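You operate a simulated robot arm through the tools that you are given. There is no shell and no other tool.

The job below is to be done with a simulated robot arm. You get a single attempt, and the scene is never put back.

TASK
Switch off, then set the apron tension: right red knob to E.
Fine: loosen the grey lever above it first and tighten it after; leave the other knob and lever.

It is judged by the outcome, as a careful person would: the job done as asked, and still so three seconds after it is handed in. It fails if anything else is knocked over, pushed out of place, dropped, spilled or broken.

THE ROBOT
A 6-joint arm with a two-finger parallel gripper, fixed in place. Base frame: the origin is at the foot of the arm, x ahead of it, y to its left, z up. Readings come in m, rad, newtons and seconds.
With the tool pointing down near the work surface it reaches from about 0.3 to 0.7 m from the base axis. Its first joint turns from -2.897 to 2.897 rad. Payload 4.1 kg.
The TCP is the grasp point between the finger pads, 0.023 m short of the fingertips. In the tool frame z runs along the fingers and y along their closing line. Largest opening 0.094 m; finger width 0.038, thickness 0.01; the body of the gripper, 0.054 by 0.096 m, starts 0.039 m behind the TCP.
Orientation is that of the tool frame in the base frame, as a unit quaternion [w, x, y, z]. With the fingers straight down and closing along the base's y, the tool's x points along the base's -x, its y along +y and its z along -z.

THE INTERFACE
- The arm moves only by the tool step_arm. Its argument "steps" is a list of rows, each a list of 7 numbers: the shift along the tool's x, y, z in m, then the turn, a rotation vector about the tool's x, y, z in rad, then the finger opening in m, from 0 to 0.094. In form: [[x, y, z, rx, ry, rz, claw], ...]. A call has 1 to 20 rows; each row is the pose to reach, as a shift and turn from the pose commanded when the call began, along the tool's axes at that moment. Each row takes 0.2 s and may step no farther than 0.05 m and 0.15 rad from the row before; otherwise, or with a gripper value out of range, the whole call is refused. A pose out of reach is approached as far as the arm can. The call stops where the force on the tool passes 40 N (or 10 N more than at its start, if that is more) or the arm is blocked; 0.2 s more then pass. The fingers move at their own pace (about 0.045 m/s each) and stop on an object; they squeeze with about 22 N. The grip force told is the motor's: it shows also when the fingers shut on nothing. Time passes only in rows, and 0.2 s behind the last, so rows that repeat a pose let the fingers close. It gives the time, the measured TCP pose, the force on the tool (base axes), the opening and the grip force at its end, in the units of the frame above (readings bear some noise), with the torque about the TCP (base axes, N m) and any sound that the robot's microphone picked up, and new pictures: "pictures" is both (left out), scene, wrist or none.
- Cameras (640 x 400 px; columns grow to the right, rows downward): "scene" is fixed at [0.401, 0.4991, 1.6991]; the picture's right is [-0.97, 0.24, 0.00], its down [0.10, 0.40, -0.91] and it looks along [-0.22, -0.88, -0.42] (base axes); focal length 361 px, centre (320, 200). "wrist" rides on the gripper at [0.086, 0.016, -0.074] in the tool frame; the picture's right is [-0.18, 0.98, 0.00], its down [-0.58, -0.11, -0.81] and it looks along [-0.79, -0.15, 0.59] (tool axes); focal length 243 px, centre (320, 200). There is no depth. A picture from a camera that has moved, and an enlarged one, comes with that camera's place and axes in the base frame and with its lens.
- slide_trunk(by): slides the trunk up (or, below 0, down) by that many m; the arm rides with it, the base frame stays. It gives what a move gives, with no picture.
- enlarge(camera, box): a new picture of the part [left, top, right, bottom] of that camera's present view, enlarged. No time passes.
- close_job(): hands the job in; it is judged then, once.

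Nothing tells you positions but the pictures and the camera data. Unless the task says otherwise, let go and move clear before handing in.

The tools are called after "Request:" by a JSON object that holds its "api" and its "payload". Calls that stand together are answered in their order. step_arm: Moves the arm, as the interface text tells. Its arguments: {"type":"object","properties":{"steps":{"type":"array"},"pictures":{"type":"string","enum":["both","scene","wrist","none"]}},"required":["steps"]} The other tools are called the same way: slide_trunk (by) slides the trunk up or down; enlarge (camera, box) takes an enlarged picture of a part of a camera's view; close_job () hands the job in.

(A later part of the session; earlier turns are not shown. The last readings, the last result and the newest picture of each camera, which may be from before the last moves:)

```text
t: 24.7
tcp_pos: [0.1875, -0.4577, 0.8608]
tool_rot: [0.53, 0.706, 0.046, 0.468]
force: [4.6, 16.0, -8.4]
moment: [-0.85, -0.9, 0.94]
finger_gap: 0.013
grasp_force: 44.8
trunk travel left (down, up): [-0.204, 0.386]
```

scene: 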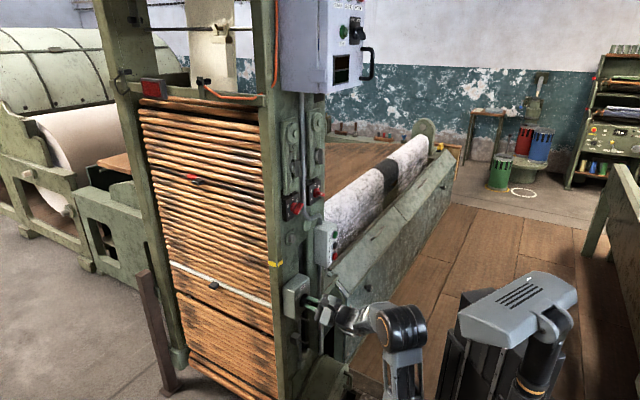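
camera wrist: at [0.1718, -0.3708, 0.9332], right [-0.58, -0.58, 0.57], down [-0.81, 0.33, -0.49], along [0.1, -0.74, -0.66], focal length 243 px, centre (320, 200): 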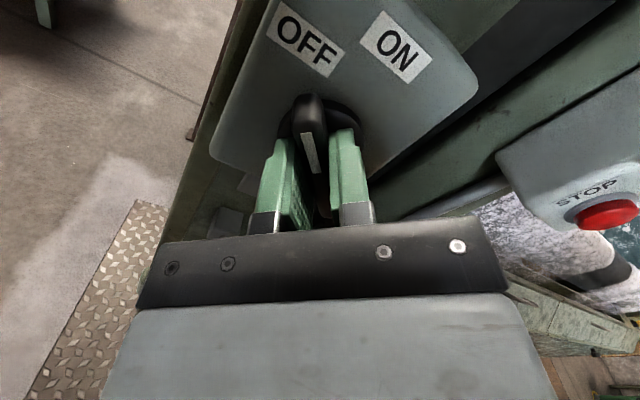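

Request:
{"api": "step_arm", "payload": {"steps": [[0, 0, 0, 0, 0, 0, 0.05], [0, 0, 0, 0, 0, 0, 0.05], [0, 0, 0, 0, 0, 0, 0.05], [0, 0, -0.015, 0, 0, 0, 0.05], [0, 0, -0.03, 0, 0, 0, 0.05], [0, 0, -0.05, 0, 0, 0, 0.05], [0, 0, -0.077, 0, 0, 0, 0.05]]}}

Request:
{"api": "enlarge", "payload": {"camera": "wrist", "box": [200, 0, 440, 200]}}

Request:
{"api": "enlarge", "payload": {"camera": "scene", "box": [270, 260, 366, 340]}}

Request:
{"api": "enlarge", "payload": {"camera": "scene", "box": [310, 0, 406, 90]}}

```text
t: 26.3
tcp_pos: [0.1307, -0.4056, 0.8616]
tool_rot: [0.53, 0.706, 0.045, 0.468]
force: [-0.2, -0.6, -0.1]
moment: [-0.05, -0.02, 0.02]
finger_gap: 0.0501
grasp_force: 0.1
trunk travel left (down, up): [-0.204, 0.386]
camera wrist: at [0.1205, -0.3119, 0.9288], right [-0.53, -0.53, 0.66], down [-0.85, 0.29, -0.44], along [0.04, -0.8, -0.6], focal length 243 px, centre (320, 200)
```

scene: 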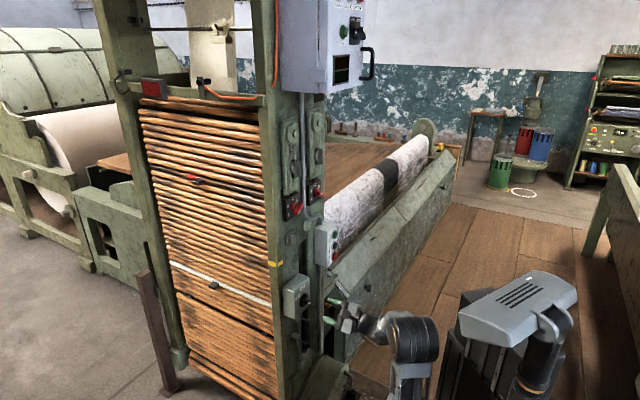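
wrist: 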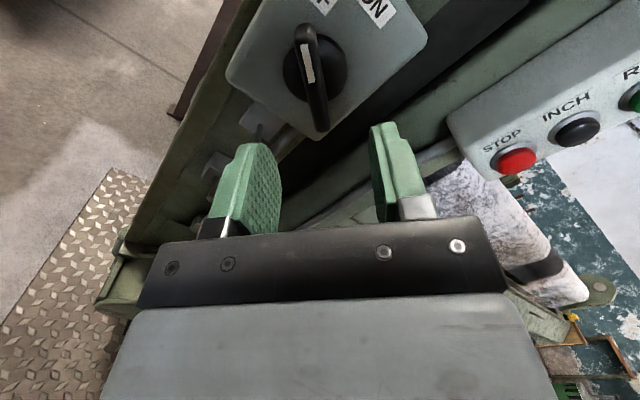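

```text
2.00 times, centred on (320, 100) of wrist
camera zoom: at [0.1205, -0.3119, 0.9288], right [-0.53, -0.53, 0.66], down [-0.85, 0.29, -0.44], along [0.04, -0.8, -0.6], focal length 485 px, centre (320, 400)
```

zoom: 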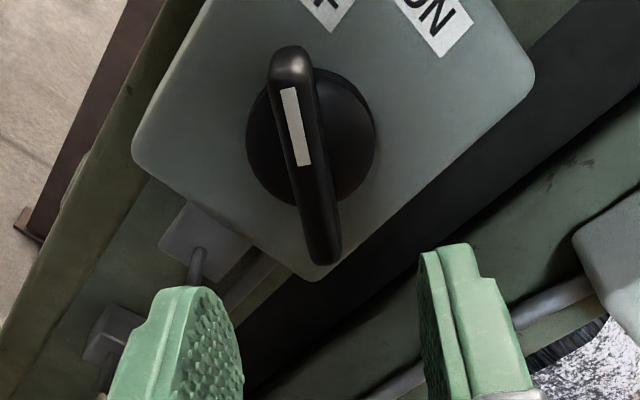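

```text
5.00 times, centred on (318, 300) of scene
camera zoom: at [0.401, 0.4991, 1.6991], right [-0.97, 0.24, 0.0], down [0.1, 0.4, -0.91], along [-0.22, -0.88, -0.42], focal length 1807 px, centre (330, -300)
```

zoom: 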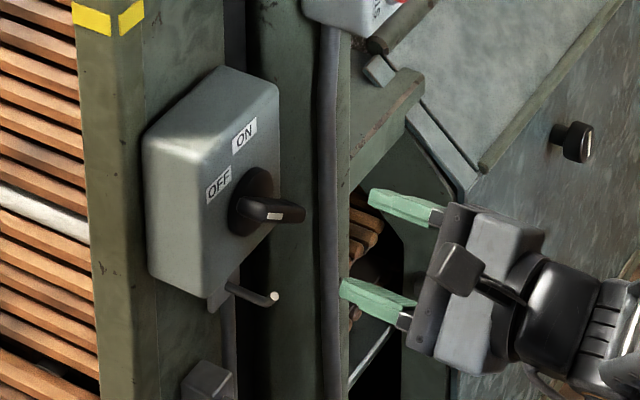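

```text
4.44 times, centred on (358, 45) of scene
camera zoom: at [0.401, 0.4991, 1.6991], right [-0.97, 0.24, 0.0], down [0.1, 0.4, -0.91], along [-0.22, -0.88, -0.42], focal length 1606 px, centre (151, 889)
```

zoom: 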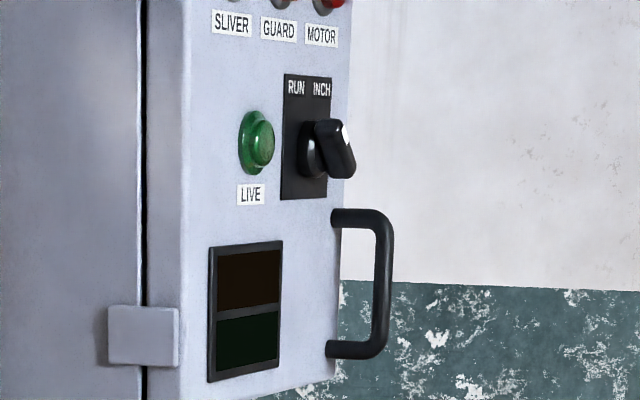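

Released: the handle stayed at about 51° toward OFF, and the LIVE lamp and display stay dark. To be sure it's fully seated at its OFF stop, I'll re-grip and gently try a little further while watching the torque.

Request:
{"api": "step_arm", "payload": {"steps": [[0.0006, -0.0029, 0.025, 0, 0, 0, 0.05], [0.0006, -0.0029, 0.05, 0, 0, 0, 0.05], [0.0006, -0.0029, 0.068, 0, 0, 0, 0.05], [0.0006, -0.0029, 0.078, 0, 0, 0, 0.05], [0.0006, -0.0029, 0.078, 0, 0, 0, 0.0], [0.0006, -0.0029, 0.078, 0, 0, 0, 0.0], [0.0006, -0.0029, 0.078, 0, 0, 0, 0.0], [0.0006, -0.0029, 0.078, 0, 0, 0, 0.0]], "pictures": "none"}}

Request:
{"api": "step_arm", "payload": {"steps": [[0, 0, 0, 0, 0, -0.05, 0.0], [0, 0, 0, 0, 0, -0.1, 0.0], [0, 0, 0, 0, 0, -0.15, 0.0]], "pictures": "wrist"}}

```text
t: 28.1
tcp_pos: [0.189, -0.4584, 0.8606]
tool_rot: [0.529, 0.706, 0.045, 0.469]
force: [1.3, 1.3, -3.3]
moment: [-0.2, -0.23, 0.03]
finger_gap: 0.013
grasp_force: 45.2
trunk travel left (down, up): [-0.204, 0.386]
```

```text
t: 28.9
tcp_pos: [0.1898, -0.4593, 0.859]
tool_rot: [0.565, 0.699, 0.097, 0.427]
force: [-2.5, 7.1, 7.5]
moment: [0.84, 0.9, -0.97]
finger_gap: 0.0131
grasp_force: 45.3
trunk travel left (down, up): [-0.204, 0.386]
camera wrist: at [0.1852, -0.3583, 0.9168], right [-0.45, -0.45, 0.77], down [-0.89, 0.25, -0.38], along [-0.02, -0.86, -0.51], focal length 243 px, centre (320, 200)
```

wrist: 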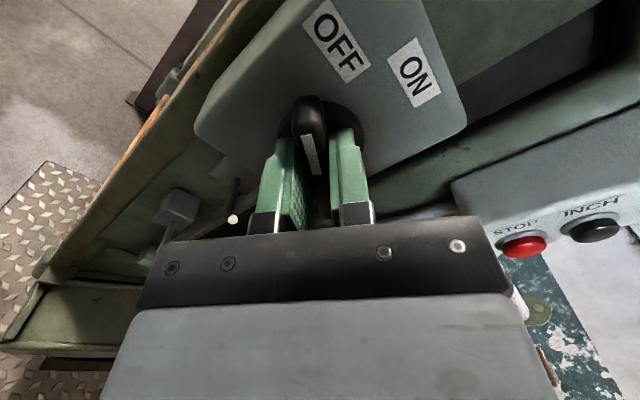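

The handle still follows freely with no axial torque (now ~60°), so the stop isn't reached yet. Continuing in small steps.

Request:
{"api": "step_arm", "payload": {"steps": [[0, 0, 0, 0, 0, -0.05, 0.0], [0, 0, 0, 0, 0, -0.1, 0.0], [0, 0, 0, 0, 0, -0.15, 0.0], [0, 0, 0, 0, 0, -0.2, 0.0]], "pictures": "wrist"}}

```text
t: 29.9
tcp_pos: [0.1893, -0.4587, 0.8592]
tool_rot: [0.605, 0.686, 0.165, 0.369]
force: [-4.3, -3.5, 12.9]
moment: [-0.07, 0.08, 1.26]
finger_gap: 0.0126
grasp_force: 45.0
trunk travel left (down, up): [-0.204, 0.386]
camera wrist: at [0.192, -0.3513, 0.9019], right [-0.34, -0.33, 0.88], down [-0.94, 0.2, -0.28], along [-0.08, -0.92, -0.38], focal length 243 px, centre (320, 200)
```

wrist: 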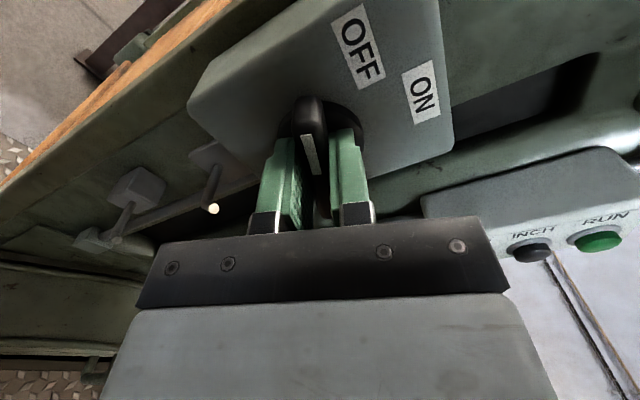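

Request:
{"api": "step_arm", "payload": {"steps": [[0, 0, 0, 0, 0, -0.05, 0.0], [0, 0, 0, 0, 0, -0.1, 0.0], [0, 0, 0, 0, 0, -0.15, 0.0], [0, 0, 0, 0, 0, -0.2, 0.0], [0, 0, 0, 0, 0, -0.25, 0.0], [0, 0, 0, 0, 0, -0.3, 0.0]], "pictures": "both"}}

Request:
{"api": "enlarge", "payload": {"camera": "scene", "box": [270, 260, 366, 340]}}

```text
t: 31.3
tcp_pos: [0.1886, -0.4584, 0.8586]
tool_rot: [0.653, 0.654, 0.267, 0.274]
force: [-6.9, -8.7, 18.5]
moment: [0.22, 0.27, 1.2]
finger_gap: 0.0128
grasp_force: 45.3
trunk travel left (down, up): [-0.204, 0.386]
camera wrist: at [0.1987, -0.345, 0.8767], right [-0.14, -0.14, 0.98], down [-0.98, 0.16, -0.12], along [-0.14, -0.98, -0.16], focal length 243 px, centre (320, 200)
```

scene: 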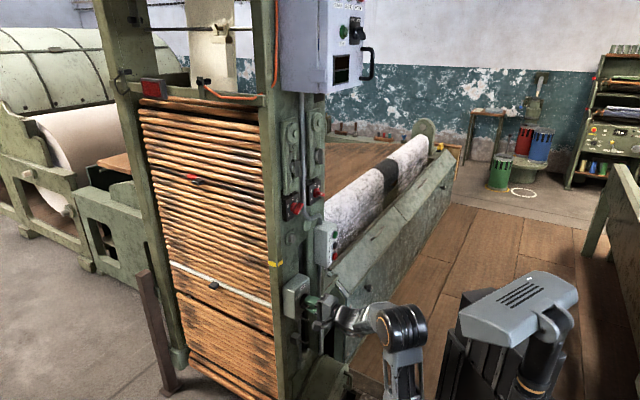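
wrist: 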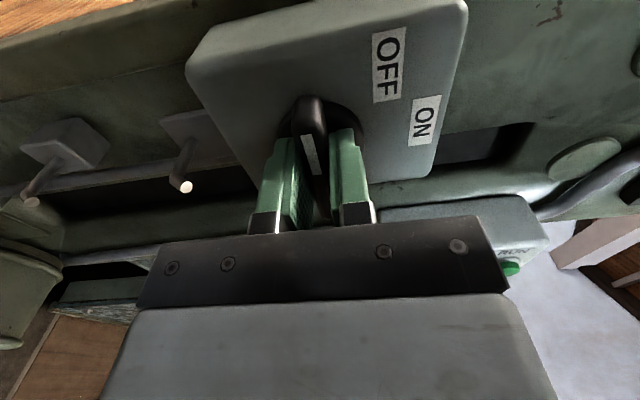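

```text
5.00 times, centred on (318, 300) of scene
camera zoom: at [0.401, 0.4991, 1.6991], right [-0.97, 0.24, 0.0], down [0.1, 0.4, -0.91], along [-0.22, -0.88, -0.42], focal length 1807 px, centre (330, -300)
```

zoom: 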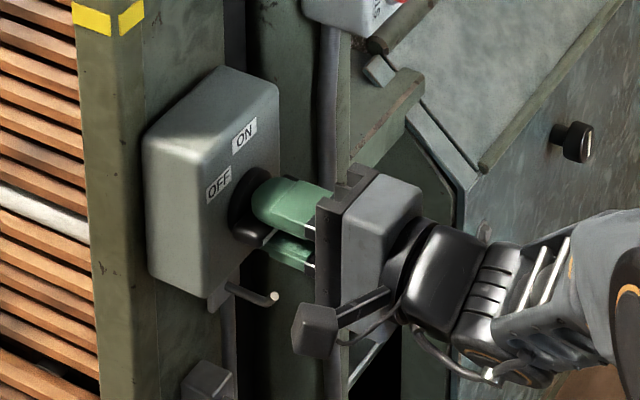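

Now at 90° with the handle horizontal. I'll release and see whether it holds there.

Request:
{"api": "step_arm", "payload": {"steps": [[0, 0, 0, 0, 0, 0, 0.05], [0, 0, 0, 0, 0, 0, 0.05], [0, 0, 0, 0, 0, 0, 0.05], [0, 0, -0.015, 0, 0, 0, 0.05], [0, 0, -0.03, 0, 0, 0, 0.05], [0, 0, -0.05, 0, 0, 0, 0.05], [0, 0, -0.077, 0, 0, 0, 0.05]]}}

Request:
{"api": "enlarge", "payload": {"camera": "wrist", "box": [200, 0, 440, 200]}}

Request:
{"api": "enlarge", "payload": {"camera": "scene", "box": [270, 260, 366, 340]}}

Request:
{"api": "enlarge", "payload": {"camera": "scene", "box": [310, 0, 406, 90]}}

```text
t: 32.9
tcp_pos: [0.1375, -0.4047, 0.8602]
tool_rot: [0.651, 0.655, 0.268, 0.275]
force: [-0.5, 0.6, 0.3]
moment: [0.0, -0.01, -0.01]
finger_gap: 0.0497
grasp_force: 0.0
trunk travel left (down, up): [-0.204, 0.386]
camera wrist: at [0.1459, -0.2914, 0.8769], right [-0.14, -0.14, 0.98], down [-0.98, 0.16, -0.12], along [-0.14, -0.98, -0.16], focal length 243 px, centre (320, 200)
```

scene: 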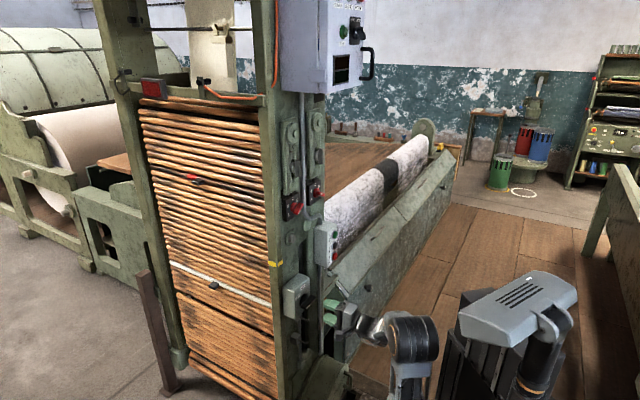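
wrist: 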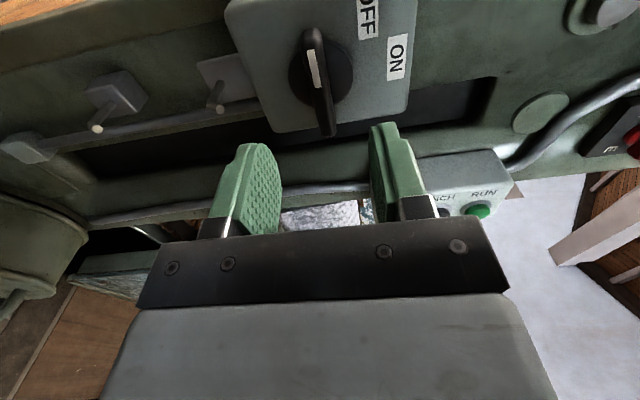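

```text
2.00 times, centred on (320, 100) of wrist
camera zoom: at [0.1459, -0.2914, 0.8769], right [-0.14, -0.14, 0.98], down [-0.98, 0.16, -0.12], along [-0.14, -0.98, -0.16], focal length 485 px, centre (320, 400)
```

zoom: 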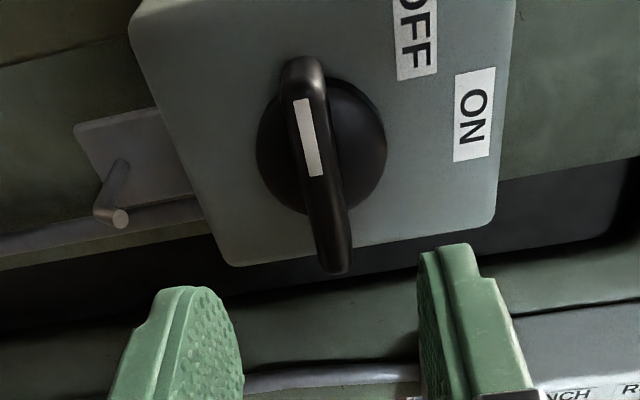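

```text
5.00 times, centred on (318, 300) of scene
camera zoom: at [0.401, 0.4991, 1.6991], right [-0.97, 0.24, 0.0], down [0.1, 0.4, -0.91], along [-0.22, -0.88, -0.42], focal length 1807 px, centre (330, -300)
```

zoom: 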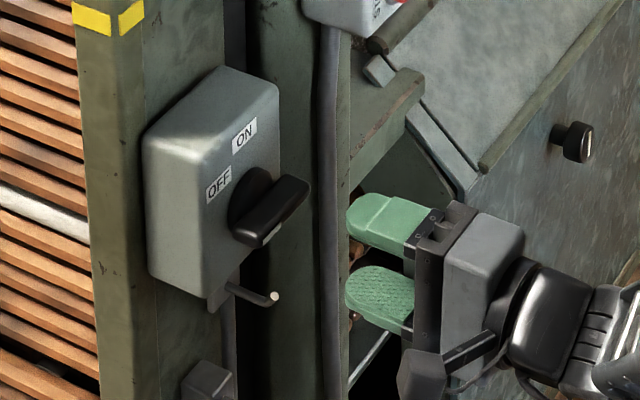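

```text
4.44 times, centred on (358, 45) of scene
camera zoom: at [0.401, 0.4991, 1.6991], right [-0.97, 0.24, 0.0], down [0.1, 0.4, -0.91], along [-0.22, -0.88, -0.42], focal length 1606 px, centre (151, 889)
```

zoom: 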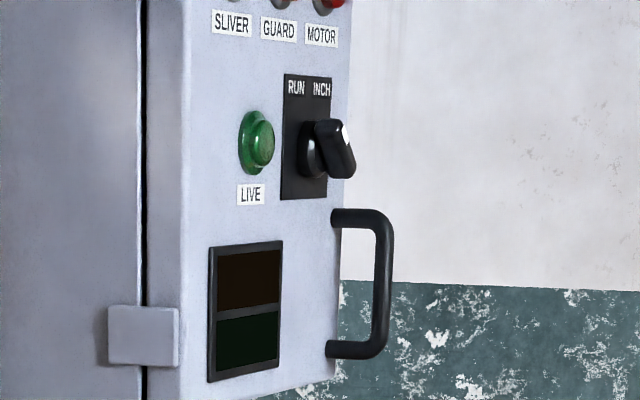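

The handle holds at 90° (pointing left) and the machine stays dead. I want to confirm whether 90° is its end stop, so I'll re-grip and feel gently for it.

Request:
{"api": "step_arm", "payload": {"steps": [[-0.003, -0.0005, 0.025, 0, 0, 0, 0.05], [-0.003, -0.0005, 0.05, 0, 0, 0, 0.05], [-0.003, -0.0005, 0.064, 0, 0, 0, 0.05], [-0.003, -0.0005, 0.074, 0, 0, 0, 0.05], [-0.003, -0.0005, 0.074, 0, 0, 0, 0.0], [-0.003, -0.0005, 0.074, 0, 0, 0, 0.0], [-0.003, -0.0005, 0.074, 0, 0, 0, 0.0], [-0.003, -0.0005, 0.074, 0, 0, 0, 0.0]], "pictures": "none"}}

Request:
{"api": "step_arm", "payload": {"steps": [[0, 0, 0, 0, 0, -0.04, 0.0], [0, 0, 0, 0, 0, -0.08, 0.0], [0, 0, 0, 0, 0, -0.12, 0.0]], "pictures": "wrist"}}

```text
t: 34.7
tcp_pos: [0.1873, -0.4592, 0.8593]
tool_rot: [0.652, 0.653, 0.268, 0.275]
force: [3.3, -6.9, 14.8]
moment: [0.35, 0.31, 0.03]
finger_gap: 0.0129
grasp_force: 45.7
trunk travel left (down, up): [-0.204, 0.386]
```

```text
t: 35.5
tcp_pos: [0.1864, -0.4593, 0.8593]
tool_rot: [0.668, 0.636, 0.305, 0.236]
force: [9.7, -11.9, 28.2]
moment: [1.51, -1.31, -0.59]
finger_gap: 0.0168
grasp_force: 44.9
trunk travel left (down, up): [-0.204, 0.386]
camera wrist: at [0.1963, -0.3447, 0.866], right [-0.06, -0.05, 1.0], down [-0.99, 0.15, -0.05], along [-0.15, -0.99, -0.06], focal length 243 px, centre (320, 200)
```

wrist: 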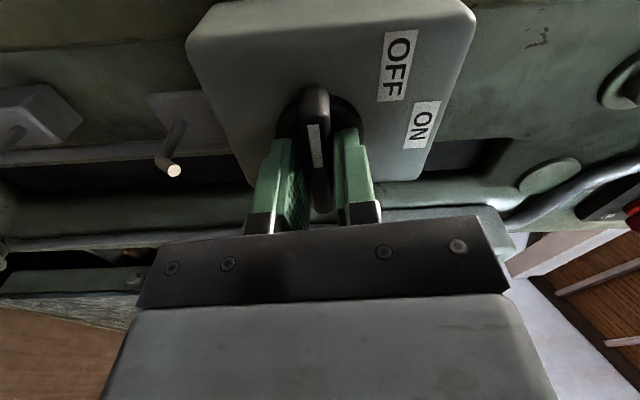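

Axial torque rose to 2 N·m right past 90°, so that's the hard stop and OFF is at 90°. I'll ease back, release and withdraw.

Request:
{"api": "step_arm", "payload": {"steps": [[0, 0, 0, 0, 0, 0.06, 0.0], [0, 0, 0, 0, 0, 0.12, 0.0], [0, 0, 0, 0, 0, 0.12, 0.04], [0, 0, 0, 0, 0, 0.12, 0.05], [0, 0, 0, 0, 0, 0.12, 0.05], [0, 0, -0.015, 0, 0, 0.12, 0.05], [0, 0, -0.03, 0, 0, 0.12, 0.05], [0, 0, -0.05, 0, 0, 0.12, 0.05], [0, 0, -0.085, 0, 0, 0.12, 0.05]]}}

Request:
{"api": "enlarge", "payload": {"camera": "scene", "box": [270, 260, 366, 340]}}

Request:
{"api": "enlarge", "payload": {"camera": "wrist", "box": [200, 0, 440, 200]}}

```text
t: 37.5
tcp_pos: [0.1268, -0.3979, 0.8582]
tool_rot: [0.652, 0.655, 0.266, 0.275]
force: [0.6, -0.7, 0.3]
moment: [0.02, -0.04, 0.03]
finger_gap: 0.0501
grasp_force: 0.1
trunk travel left (down, up): [-0.204, 0.386]
camera wrist: at [0.1355, -0.2846, 0.8756], right [-0.14, -0.14, 0.98], down [-0.98, 0.16, -0.12], along [-0.14, -0.98, -0.16], focal length 243 px, centre (320, 200)
```

scene: 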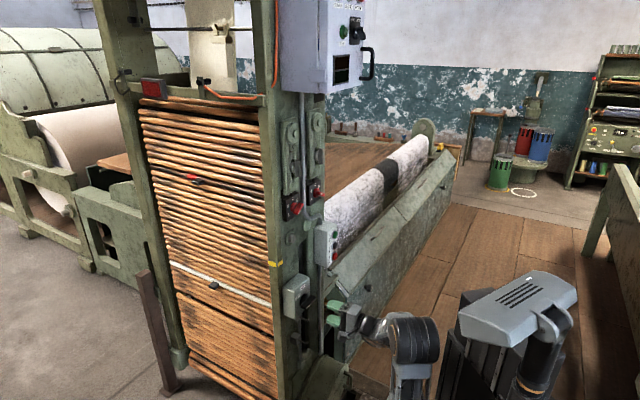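
wrist: 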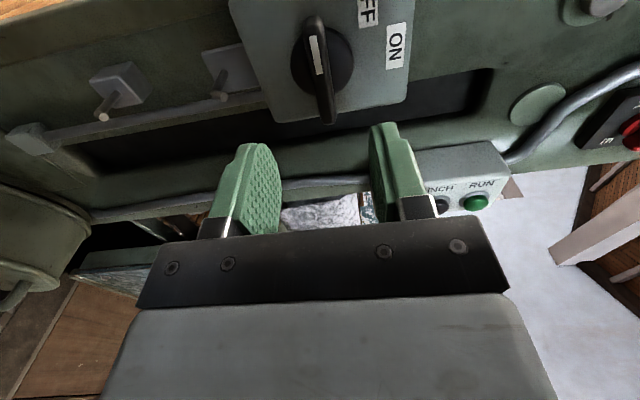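

```text
5.00 times, centred on (318, 300) of scene
camera zoom: at [0.401, 0.4991, 1.6991], right [-0.97, 0.24, 0.0], down [0.1, 0.4, -0.91], along [-0.22, -0.88, -0.42], focal length 1807 px, centre (330, -300)
```

zoom: 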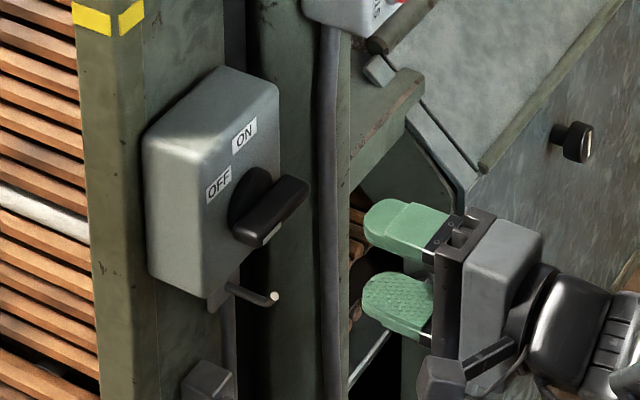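

```text
2.00 times, centred on (320, 100) of wrist
camera zoom: at [0.1355, -0.2846, 0.8756], right [-0.14, -0.14, 0.98], down [-0.98, 0.16, -0.12], along [-0.14, -0.98, -0.16], focal length 485 px, centre (320, 400)
```

zoom: 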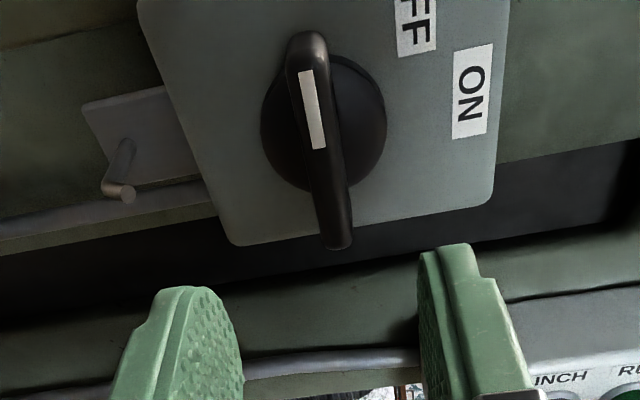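

The isolator is at OFF and the machine is dead. Next I'll rotate the tool upright again, raise the trunk, and move in front of the right lever.

Request:
{"api": "step_arm", "payload": {"steps": [[0, 0, 0, 0, 0, 0.1415, 0.05], [0, 0, 0, 0, 0, 0.283, 0.05], [0, 0, 0, 0, 0, 0.4245, 0.05], [0, 0, 0, 0, 0, 0.566, 0.05], [0, 0, 0, 0, 0, 0.7075, 0.05], [0, 0, 0, 0, 0, 0.849, 0.05], [0, 0, 0, 0, 0, 0.9905, 0.05], [0, 0, 0, 0, 0, 1.132, 0.05], [0, 0, 0, 0, 0, 1.2735, 0.05], [0, 0, 0, 0, 0, 1.415, 0.05], [0, 0, 0, 0, 0, 1.557, 0.05]], "pictures": "none"}}

Request:
{"api": "slide_trunk", "payload": {"by": 0.386}}

Request:
{"api": "step_arm", "payload": {"steps": [[0, 0, 0, 0, 0, 0, 0.05]]}}

```text
t: 39.9
tcp_pos: [0.1262, -0.3982, 0.8587]
tool_rot: [0.27, 0.654, -0.269, 0.654]
force: [-0.4, -0.1, -0.1]
moment: [-0.01, 0.03, -0.03]
finger_gap: 0.0502
grasp_force: 0.1
trunk travel left (down, up): [-0.204, 0.386]
```

```text
t: 43.6
tcp_pos: [0.1258, -0.3981, 1.2444]
tool_rot: [0.271, 0.653, -0.27, 0.653]
force: [0.1, -0.3, -0.1]
moment: [0.0, 0.02, -0.01]
finger_gap: 0.0499
grasp_force: 0.0
trunk travel left (down, up): [-0.59, 0.0]
```

```text
t: 44.0
tcp_pos: [0.1254, -0.3993, 1.2454]
tool_rot: [0.271, 0.653, -0.271, 0.653]
force: [0.6, 0.0, 0.2]
moment: [0.0, 0.03, 0.0]
finger_gap: 0.0501
grasp_force: 0.0
trunk travel left (down, up): [-0.59, 0.0]
camera wrist: at [0.0624, -0.3576, 1.3317], right [-0.69, -0.7, -0.18], down [-0.49, 0.65, -0.58], along [0.52, -0.31, -0.79], focal length 243 px, centre (320, 200)
```

scene: 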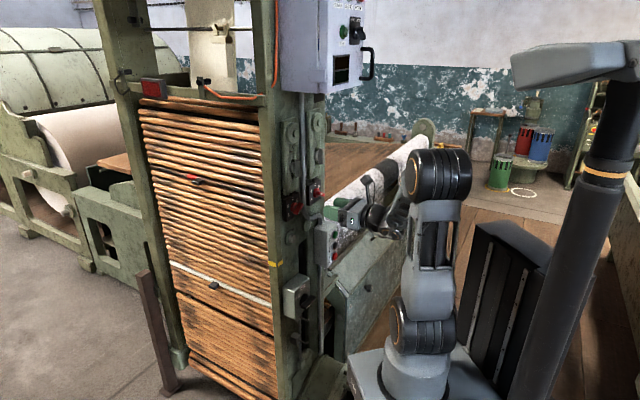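
wrist: 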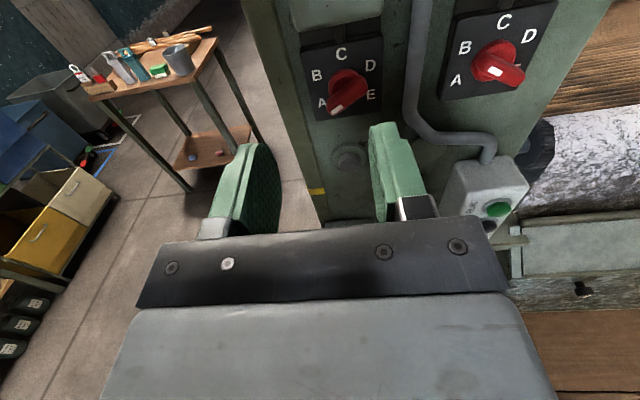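

Both knobs are visible upright (right one at B, left one at A). Moving right and up in front of the right lever.

Request:
{"api": "step_arm", "payload": {"steps": [[0.015, 0.025, 0, 0, 0, 0, 0.05], [0.03, 0.05, 0, 0, 0, 0, 0.05], [0.045, 0.075, 0, 0, 0, 0, 0.05], [0.06, 0.1, 0, 0, 0, 0, 0.05], [0.075, 0.125, 0, 0, 0, 0, 0.05], [0.09, 0.151, 0, 0, 0, 0, 0.05]]}}

Request:
{"api": "enlarge", "payload": {"camera": "wrist", "box": [200, 0, 440, 200]}}

```text
t: 45.4
tcp_pos: [0.0177, -0.5057, 1.3344]
tool_rot: [0.271, 0.654, -0.27, 0.653]
force: [0.2, 0.5, 0.2]
moment: [0.0, 0.04, -0.04]
finger_gap: 0.0502
grasp_force: 0.1
trunk travel left (down, up): [-0.59, 0.0]
camera wrist: at [-0.0459, -0.4644, 1.4217], right [-0.69, -0.7, -0.18], down [-0.49, 0.65, -0.58], along [0.52, -0.31, -0.79], focal length 243 px, centre (320, 200)
```

scene: 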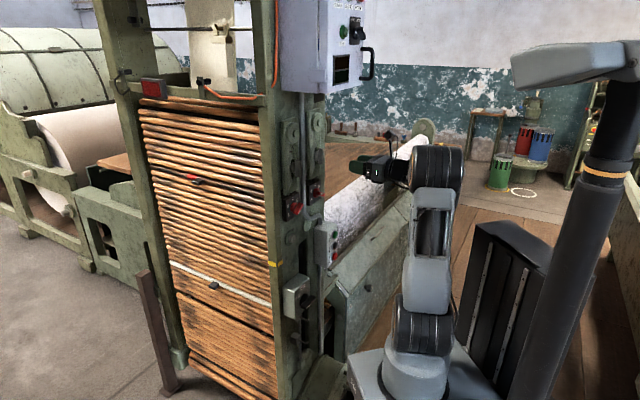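
wrist: 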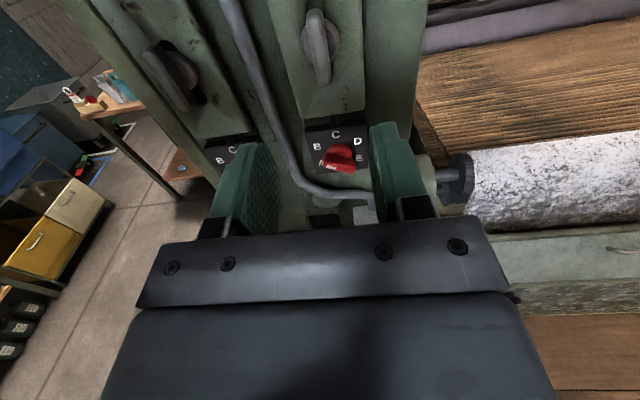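

```text
2.00 times, centred on (320, 100) of wrist
camera zoom: at [-0.0459, -0.4644, 1.4217], right [-0.69, -0.7, -0.18], down [-0.49, 0.65, -0.58], along [0.52, -0.31, -0.79], focal length 485 px, centre (320, 400)
```

zoom: 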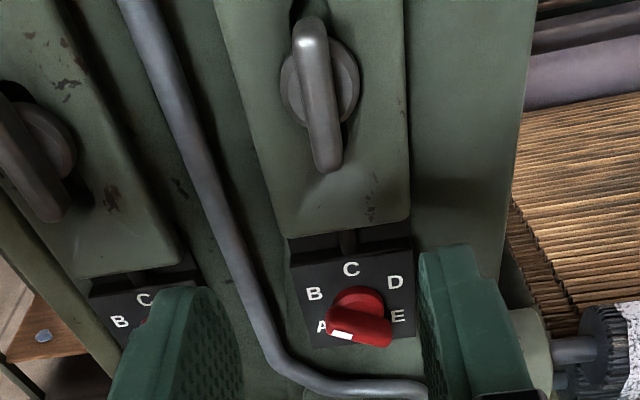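

The lever bar is centred at z = 1.336 directly above the knob, with its outer face about 25 mm off the plane. I'll approach to just outside it first.

Request:
{"api": "step_arm", "payload": {"steps": [[0.001, 0, 0.03, 0, 0, 0, 0.045], [0.001, 0, 0.06, 0, 0, 0, 0.045], [0.001, 0, 0.085, 0, 0, 0, 0.045], [0.001, 0, 0.105, 0, 0, 0, 0.045]]}}

Request:
{"api": "enlarge", "payload": {"camera": "wrist", "box": [200, 20, 440, 240]}}

Request:
{"api": "enlarge", "payload": {"camera": "scene", "box": [270, 120, 366, 200]}}

```text
t: 46.4
tcp_pos: [0.0951, -0.5801, 1.3346]
tool_rot: [0.272, 0.653, -0.27, 0.653]
force: [0.0, -0.3, -0.1]
moment: [0.01, 0.01, -0.04]
finger_gap: 0.045
grasp_force: 0.0
trunk travel left (down, up): [-0.59, 0.0]
camera wrist: at [0.0309, -0.5394, 1.4223], right [-0.69, -0.7, -0.18], down [-0.49, 0.65, -0.58], along [0.52, -0.31, -0.79], focal length 243 px, centre (320, 200)
```

scene: 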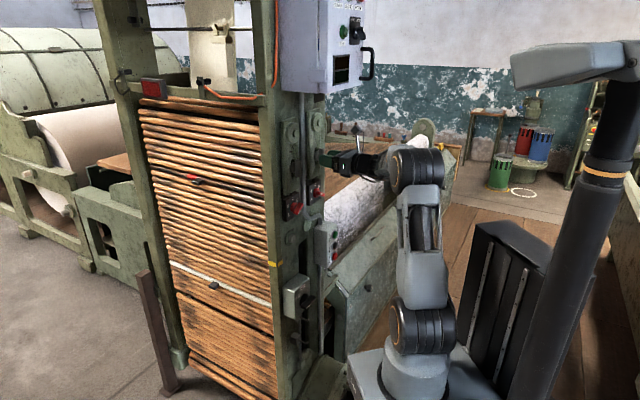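
wrist: 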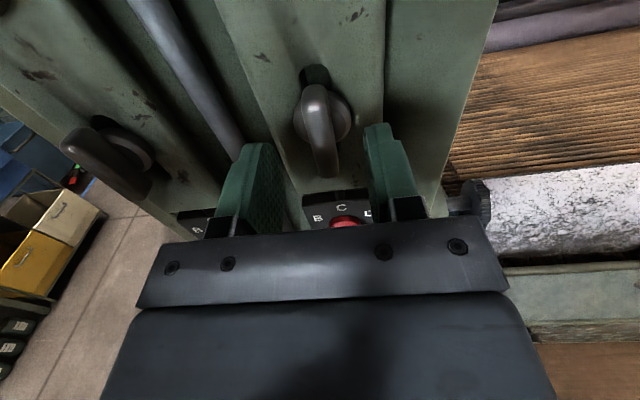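

```text
1.82 times, centred on (320, 130) of wrist
camera zoom: at [0.0309, -0.5394, 1.4223], right [-0.69, -0.7, -0.18], down [-0.49, 0.65, -0.58], along [0.52, -0.31, -0.79], focal length 441 px, centre (320, 327)
```

zoom: 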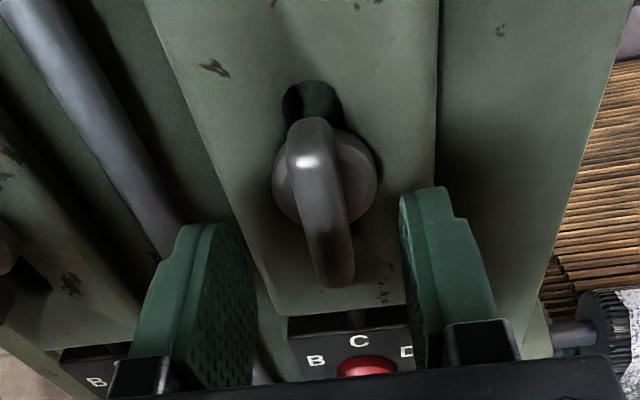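

```text
5.00 times, centred on (318, 160) of scene
camera zoom: at [0.401, 0.4991, 1.6991], right [-0.97, 0.24, 0.0], down [0.1, 0.4, -0.91], along [-0.22, -0.88, -0.42], focal length 1807 px, centre (330, 400)
```

zoom: 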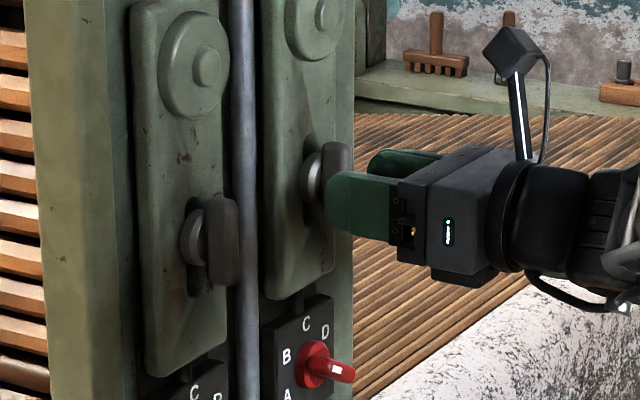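

Aligned. Advancing to straddle the lever and closing on it.

Request:
{"api": "step_arm", "payload": {"steps": [[0.0015, 0.002, 0.008, 0, 0, 0, 0.045], [0.0015, 0.002, 0.015, 0, 0, 0, 0.045], [0.0015, 0.002, 0.021, 0, 0, 0, 0.045], [0.0015, 0.002, 0.021, 0, 0, 0, 0.0], [0.0015, 0.002, 0.021, 0, 0, 0, 0.0], [0.0015, 0.002, 0.021, 0, 0, 0, 0.0], [0.0015, 0.002, 0.021, 0, 0, 0, 0.0]]}}

Request:
{"api": "enlarge", "payload": {"camera": "scene", "box": [270, 120, 366, 200]}}

```text
t: 48.0
tcp_pos: [0.106, -0.5935, 1.3391]
tool_rot: [0.271, 0.654, -0.269, 0.654]
force: [0.1, 9.5, -0.5]
moment: [-0.06, -0.08, -0.08]
finger_gap: 0.0129
grasp_force: 45.5
trunk travel left (down, up): [-0.59, 0.0]
camera wrist: at [0.0432, -0.5535, 1.4257], right [-0.69, -0.7, -0.18], down [-0.49, 0.64, -0.58], along [0.52, -0.31, -0.79], focal length 243 px, centre (320, 200)
```

scene: 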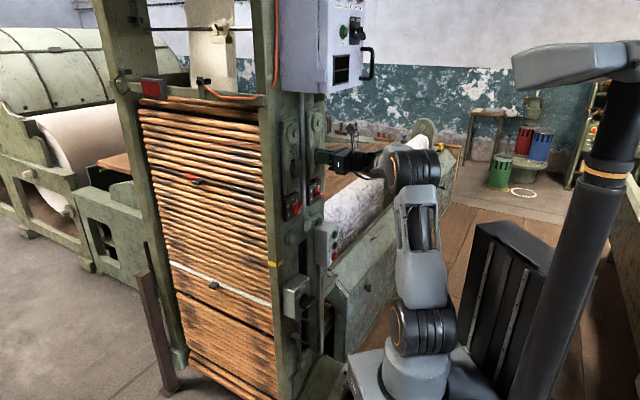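
wrist: 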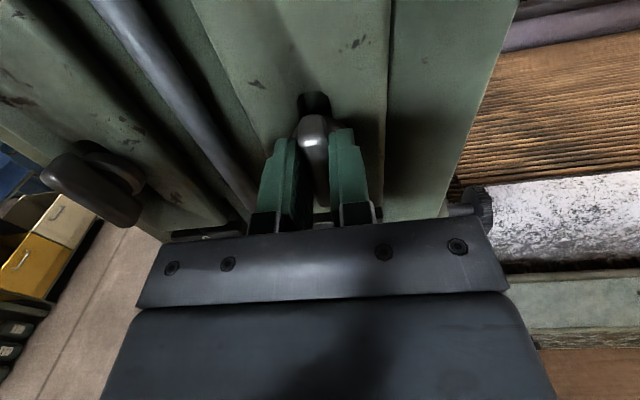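

```text
5.00 times, centred on (318, 160) of scene
camera zoom: at [0.401, 0.4991, 1.6991], right [-0.97, 0.24, 0.0], down [0.1, 0.4, -0.91], along [-0.22, -0.88, -0.42], focal length 1807 px, centre (330, 400)
```

zoom: 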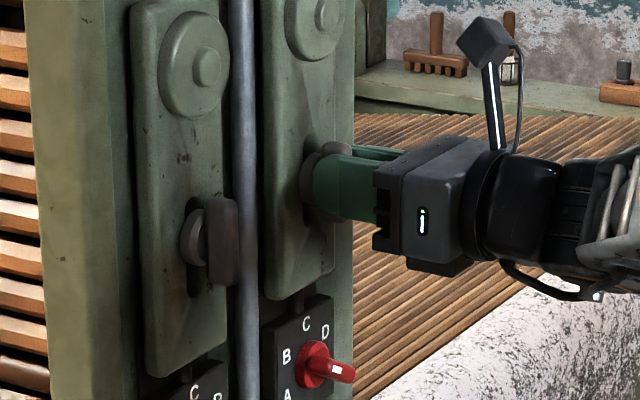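

Gripped the lever (12.9 mm) with light tip contact, so I'll ease out 3 mm and try counter-clockwise (loosen), watching the torque.

Request:
{"api": "step_arm", "payload": {"steps": [[-0.001, 0, -0.003, 0, 0, 0, 0.0], [-0.001, 0, -0.003, 0, 0, -0.08, 0.0], [-0.001, 0, -0.003, 0, 0, -0.16, 0.0], [-0.001, 0, -0.003, 0, 0, -0.24, 0.0]]}}

```text
t: 49.0
tcp_pos: [0.1077, -0.5941, 1.3389]
tool_rot: [0.349, 0.681, -0.186, 0.616]
force: [9.9, -13.2, 21.9]
moment: [0.16, 0.23, -0.24]
finger_gap: 0.0129
grasp_force: 44.7
trunk travel left (down, up): [-0.59, 0.0]
camera wrist: at [0.0586, -0.5376, 1.4266], right [-0.7, -0.71, 0.06], down [-0.6, 0.54, -0.59], along [0.39, -0.45, -0.8], focal length 243 px, centre (320, 200)
```

scene: 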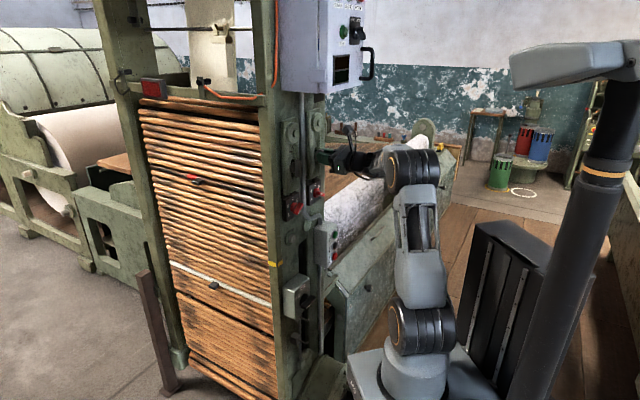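
wrist: 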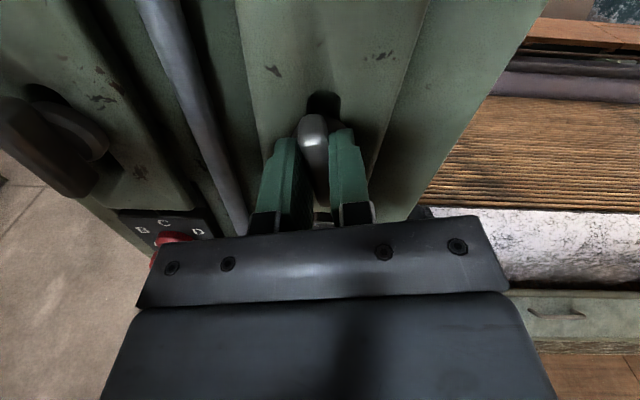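

The lever follows with negligible torque, so counter-clockwise is free. I'll relieve the small position offset and continue turning.

Request:
{"api": "step_arm", "payload": {"steps": [[0.0015, 0.0005, 0.002, 0, 0, 0, 0.0], [0.0015, 0.0005, 0.002, 0, 0, -0.1, 0.0], [0.0015, 0.0005, 0.002, 0, 0, -0.2, 0.0], [0.0015, 0.0005, 0.002, 0, 0, -0.3, 0.0], [0.0015, 0.0005, 0.002, 0, 0, -0.4, 0.0], [0.0015, 0.0005, 0.002, 0, 0, -0.5, 0.0]]}}

```text
t: 50.4
tcp_pos: [0.1072, -0.5919, 1.3371]
tool_rot: [0.489, 0.708, -0.014, 0.51]
force: [4.7, 16.2, -5.2]
moment: [-0.53, -0.67, 0.4]
finger_gap: 0.0128
grasp_force: 45.0
trunk travel left (down, up): [-0.59, 0.0]
camera wrist: at [0.089, -0.5077, 1.413], right [-0.6, -0.6, 0.53], down [-0.79, 0.35, -0.5], along [0.12, -0.72, -0.68], focal length 243 px, centre (320, 200)
```

scene: 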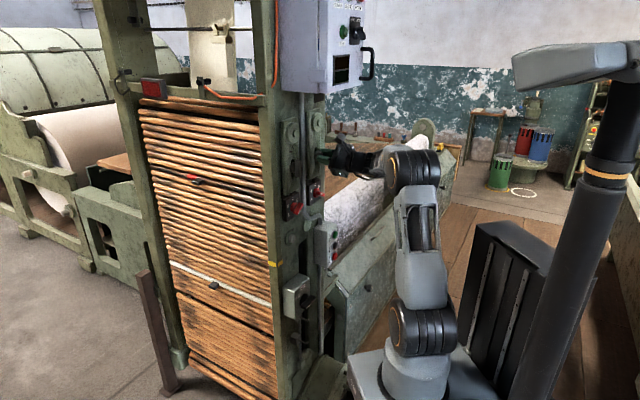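
wrist: 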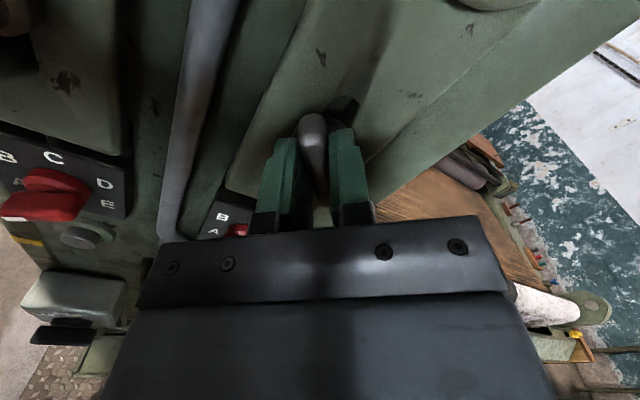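

Request:
{"api": "step_arm", "payload": {"steps": [[0, 0, -0.001, 0, 0, -0.1, 0.0], [0, 0, -0.001, 0, 0, -0.2, 0.0], [0, 0, -0.001, 0, 0, -0.3, 0.0], [0, 0, -0.001, 0, 0, -0.4, 0.0], [0, 0, -0.001, 0, 0, -0.5, 0.0], [0, 0, -0.001, 0, 0, -0.6, 0.0], [0, 0, -0.001, 0, 0, -0.7, 0.0], [0, 0, -0.001, 0, 0, -0.8, 0.0]]}}

Request:
{"api": "enlarge", "payload": {"camera": "scene", "box": [270, 120, 366, 200]}}

```text
t: 52.2
tcp_pos: [0.1091, -0.5913, 1.3344]
tool_rot: [0.648, 0.658, 0.263, 0.279]
force: [14.9, 20.3, -27.2]
moment: [-0.26, -0.38, -0.03]
finger_gap: 0.0129
grasp_force: 44.6
trunk travel left (down, up): [-0.59, 0.0]
camera wrist: at [0.1174, -0.4791, 1.3549], right [-0.14, -0.15, 0.98], down [-0.98, 0.16, -0.12], along [-0.14, -0.98, -0.17], focal length 243 px, centre (320, 200)
```

scene: 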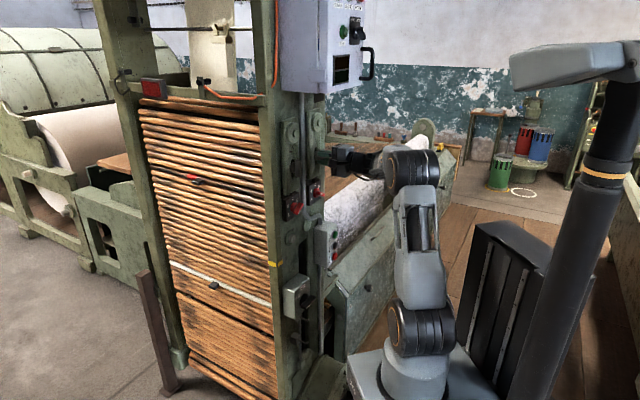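
wrist: 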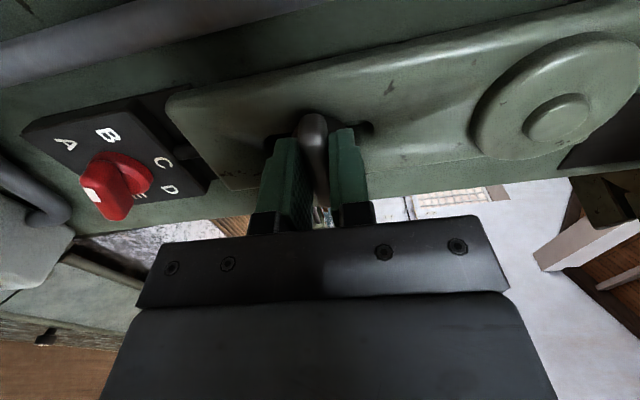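

```text
5.00 times, centred on (318, 160) of scene
camera zoom: at [0.401, 0.4991, 1.6991], right [-0.97, 0.24, 0.0], down [0.1, 0.4, -0.91], along [-0.22, -0.88, -0.42], focal length 1807 px, centre (330, 400)
```

zoom: 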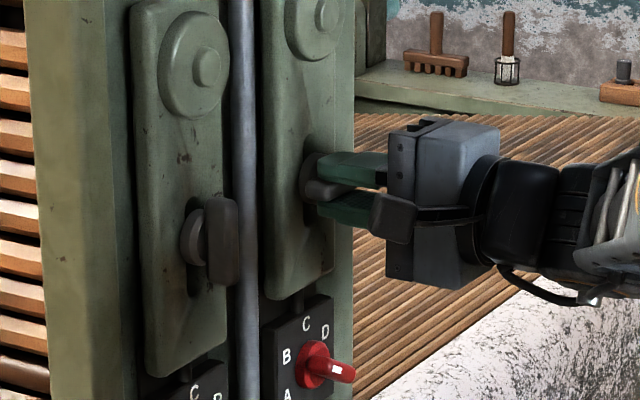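

Lever is now about 88° counter-clockwise with side forces building from pivot misalignment. I'll relax the position offset, then feel for its stop.

Request:
{"api": "step_arm", "payload": {"steps": [[0.0015, -0.002, 0, 0, 0, 0, 0.0], [0.003, -0.004, 0, 0, 0, 0, 0.0], [0.003, -0.004, 0, 0, 0, 0, 0.0]], "pictures": "none"}}

Request:
{"api": "step_arm", "payload": {"steps": [[0, 0, 0, 0, 0, -0.05, 0.0], [0, 0, 0, 0, 0, -0.1, 0.0]], "pictures": "none"}}

```text
t: 53.0
tcp_pos: [0.1095, -0.5916, 1.334]
tool_rot: [0.65, 0.657, 0.262, 0.278]
force: [9.1, -1.5, -5.7]
moment: [0.28, 0.23, 0.65]
finger_gap: 0.0129
grasp_force: 45.1
trunk travel left (down, up): [-0.59, 0.0]
```

```text
t: 53.6
tcp_pos: [0.1083, -0.5929, 1.3349]
tool_rot: [0.664, 0.642, 0.294, 0.245]
force: [7.1, -3.3, 4.5]
moment: [0.21, 0.19, -0.69]
finger_gap: 0.0131
grasp_force: 45.3
trunk travel left (down, up): [-0.59, 0.0]
```

No stop yet at ~94°; continuing in small steps while watching axial torque.

Request:
{"api": "step_arm", "payload": {"steps": [[0, 0, 0, 0, 0, -0.08, 0.0], [0, 0, 0, 0, 0, -0.16, 0.0], [0, 0, 0, 0, 0, -0.24, 0.0]], "pictures": "wrist"}}

```text
t: 54.4
tcp_pos: [0.1087, -0.5915, 1.3339]
tool_rot: [0.687, 0.603, 0.369, 0.166]
force: [7.0, -4.7, 6.4]
moment: [-0.3, -0.32, -1.32]
finger_gap: 0.0128
grasp_force: 44.8
trunk travel left (down, up): [-0.59, 0.0]
camera wrist: at [0.1182, -0.4783, 1.3236], right [0.09, 0.09, 0.99], down [-0.99, 0.15, 0.08], along [-0.15, -0.98, 0.1], focal length 243 px, centre (320, 200)
```

wrist: 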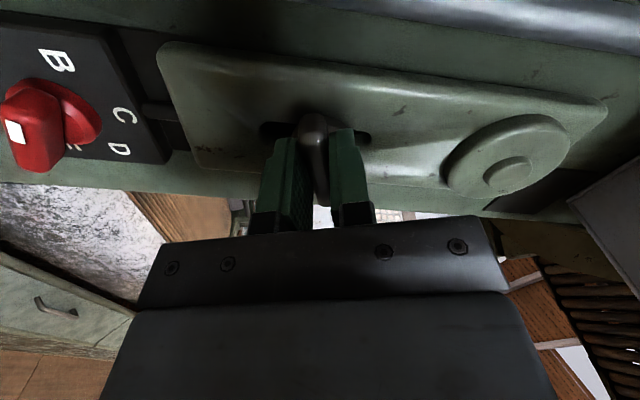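

Request:
{"api": "step_arm", "payload": {"steps": [[0, 0, 0, 0, 0, -0.08, 0.0], [0, 0, 0, 0, 0, -0.16, 0.0], [0, 0, 0, 0, 0, -0.24, 0.0]], "pictures": "none"}}

```text
t: 55.2
tcp_pos: [0.1082, -0.5917, 1.3336]
tool_rot: [0.702, 0.555, 0.438, 0.084]
force: [3.6, -4.9, 6.9]
moment: [1.19, -1.47, -0.09]
finger_gap: 0.0136
grasp_force: 45.0
trunk travel left (down, up): [-0.59, 0.0]
```

Torque about the axis jumped to 1.9 N·m at about 117°, so that's the lever's loose stop. I'll ease back slightly, release and withdraw.

Request:
{"api": "step_arm", "payload": {"steps": [[0, 0, 0, 0, 0, 0.07, 0.0], [0, 0, 0, 0, 0, 0.07, 0.03], [0, 0, 0, 0, 0, 0.07, 0.045], [0, 0, 0, 0, 0, 0.07, 0.045], [0, 0, -0.012, 0, 0, 0.07, 0.045], [0, 0, -0.03, 0, 0, 0.07, 0.045], [0, 0, -0.06, 0, 0, 0.07, 0.045], [0, 0, -0.1, 0, 0, 0.07, 0.045], [0, 0, -0.125, 0, 0, 0.07, 0.045]]}}

Request:
{"api": "enlarge", "payload": {"camera": "scene", "box": [270, 120, 366, 200]}}

Request:
{"api": "enlarge", "payload": {"camera": "wrist", "box": [160, 0, 480, 200]}}

```text
t: 57.2
tcp_pos: [0.0175, -0.5028, 1.3357]
tool_rot: [0.699, 0.57, 0.418, 0.107]
force: [1.0, 0.2, -0.1]
moment: [0.0, 0.01, 0.04]
finger_gap: 0.0448
grasp_force: 0.0
trunk travel left (down, up): [-0.59, 0.0]
camera wrist: at [0.0253, -0.3909, 1.3108], right [0.21, 0.21, 0.96], down [-0.97, 0.17, 0.17], along [-0.13, -0.96, 0.24], focal length 243 px, centre (320, 200)
```

scene: 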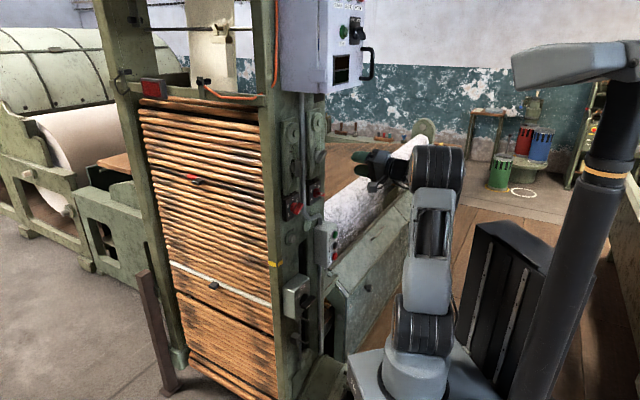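
wrist: 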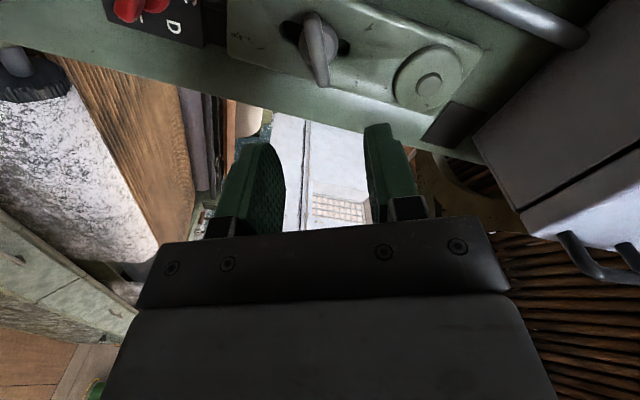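

```text
5.00 times, centred on (318, 160) of scene
camera zoom: at [0.401, 0.4991, 1.6991], right [-0.97, 0.24, 0.0], down [0.1, 0.4, -0.91], along [-0.22, -0.88, -0.42], focal length 1807 px, centre (330, 400)
```

zoom: 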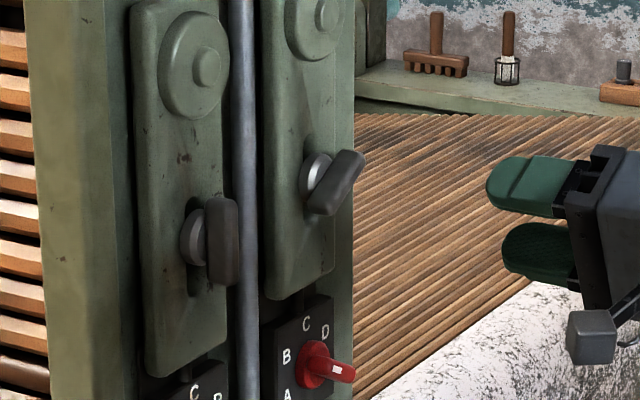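

```text
2.00 times, centred on (320, 100) of wrist
camera zoom: at [0.0253, -0.3909, 1.3108], right [0.21, 0.21, 0.96], down [-0.97, 0.17, 0.17], along [-0.13, -0.96, 0.24], focal length 485 px, centre (320, 400)
```

zoom: 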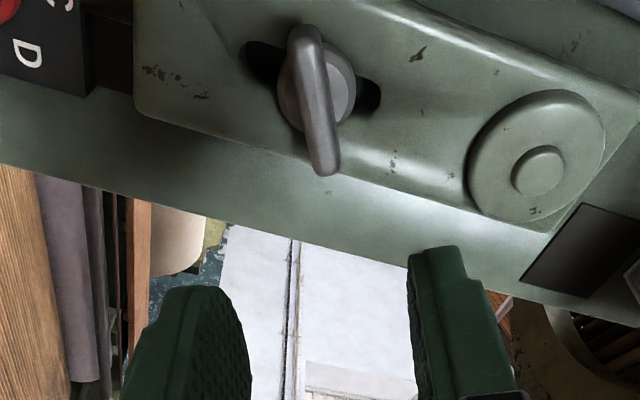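

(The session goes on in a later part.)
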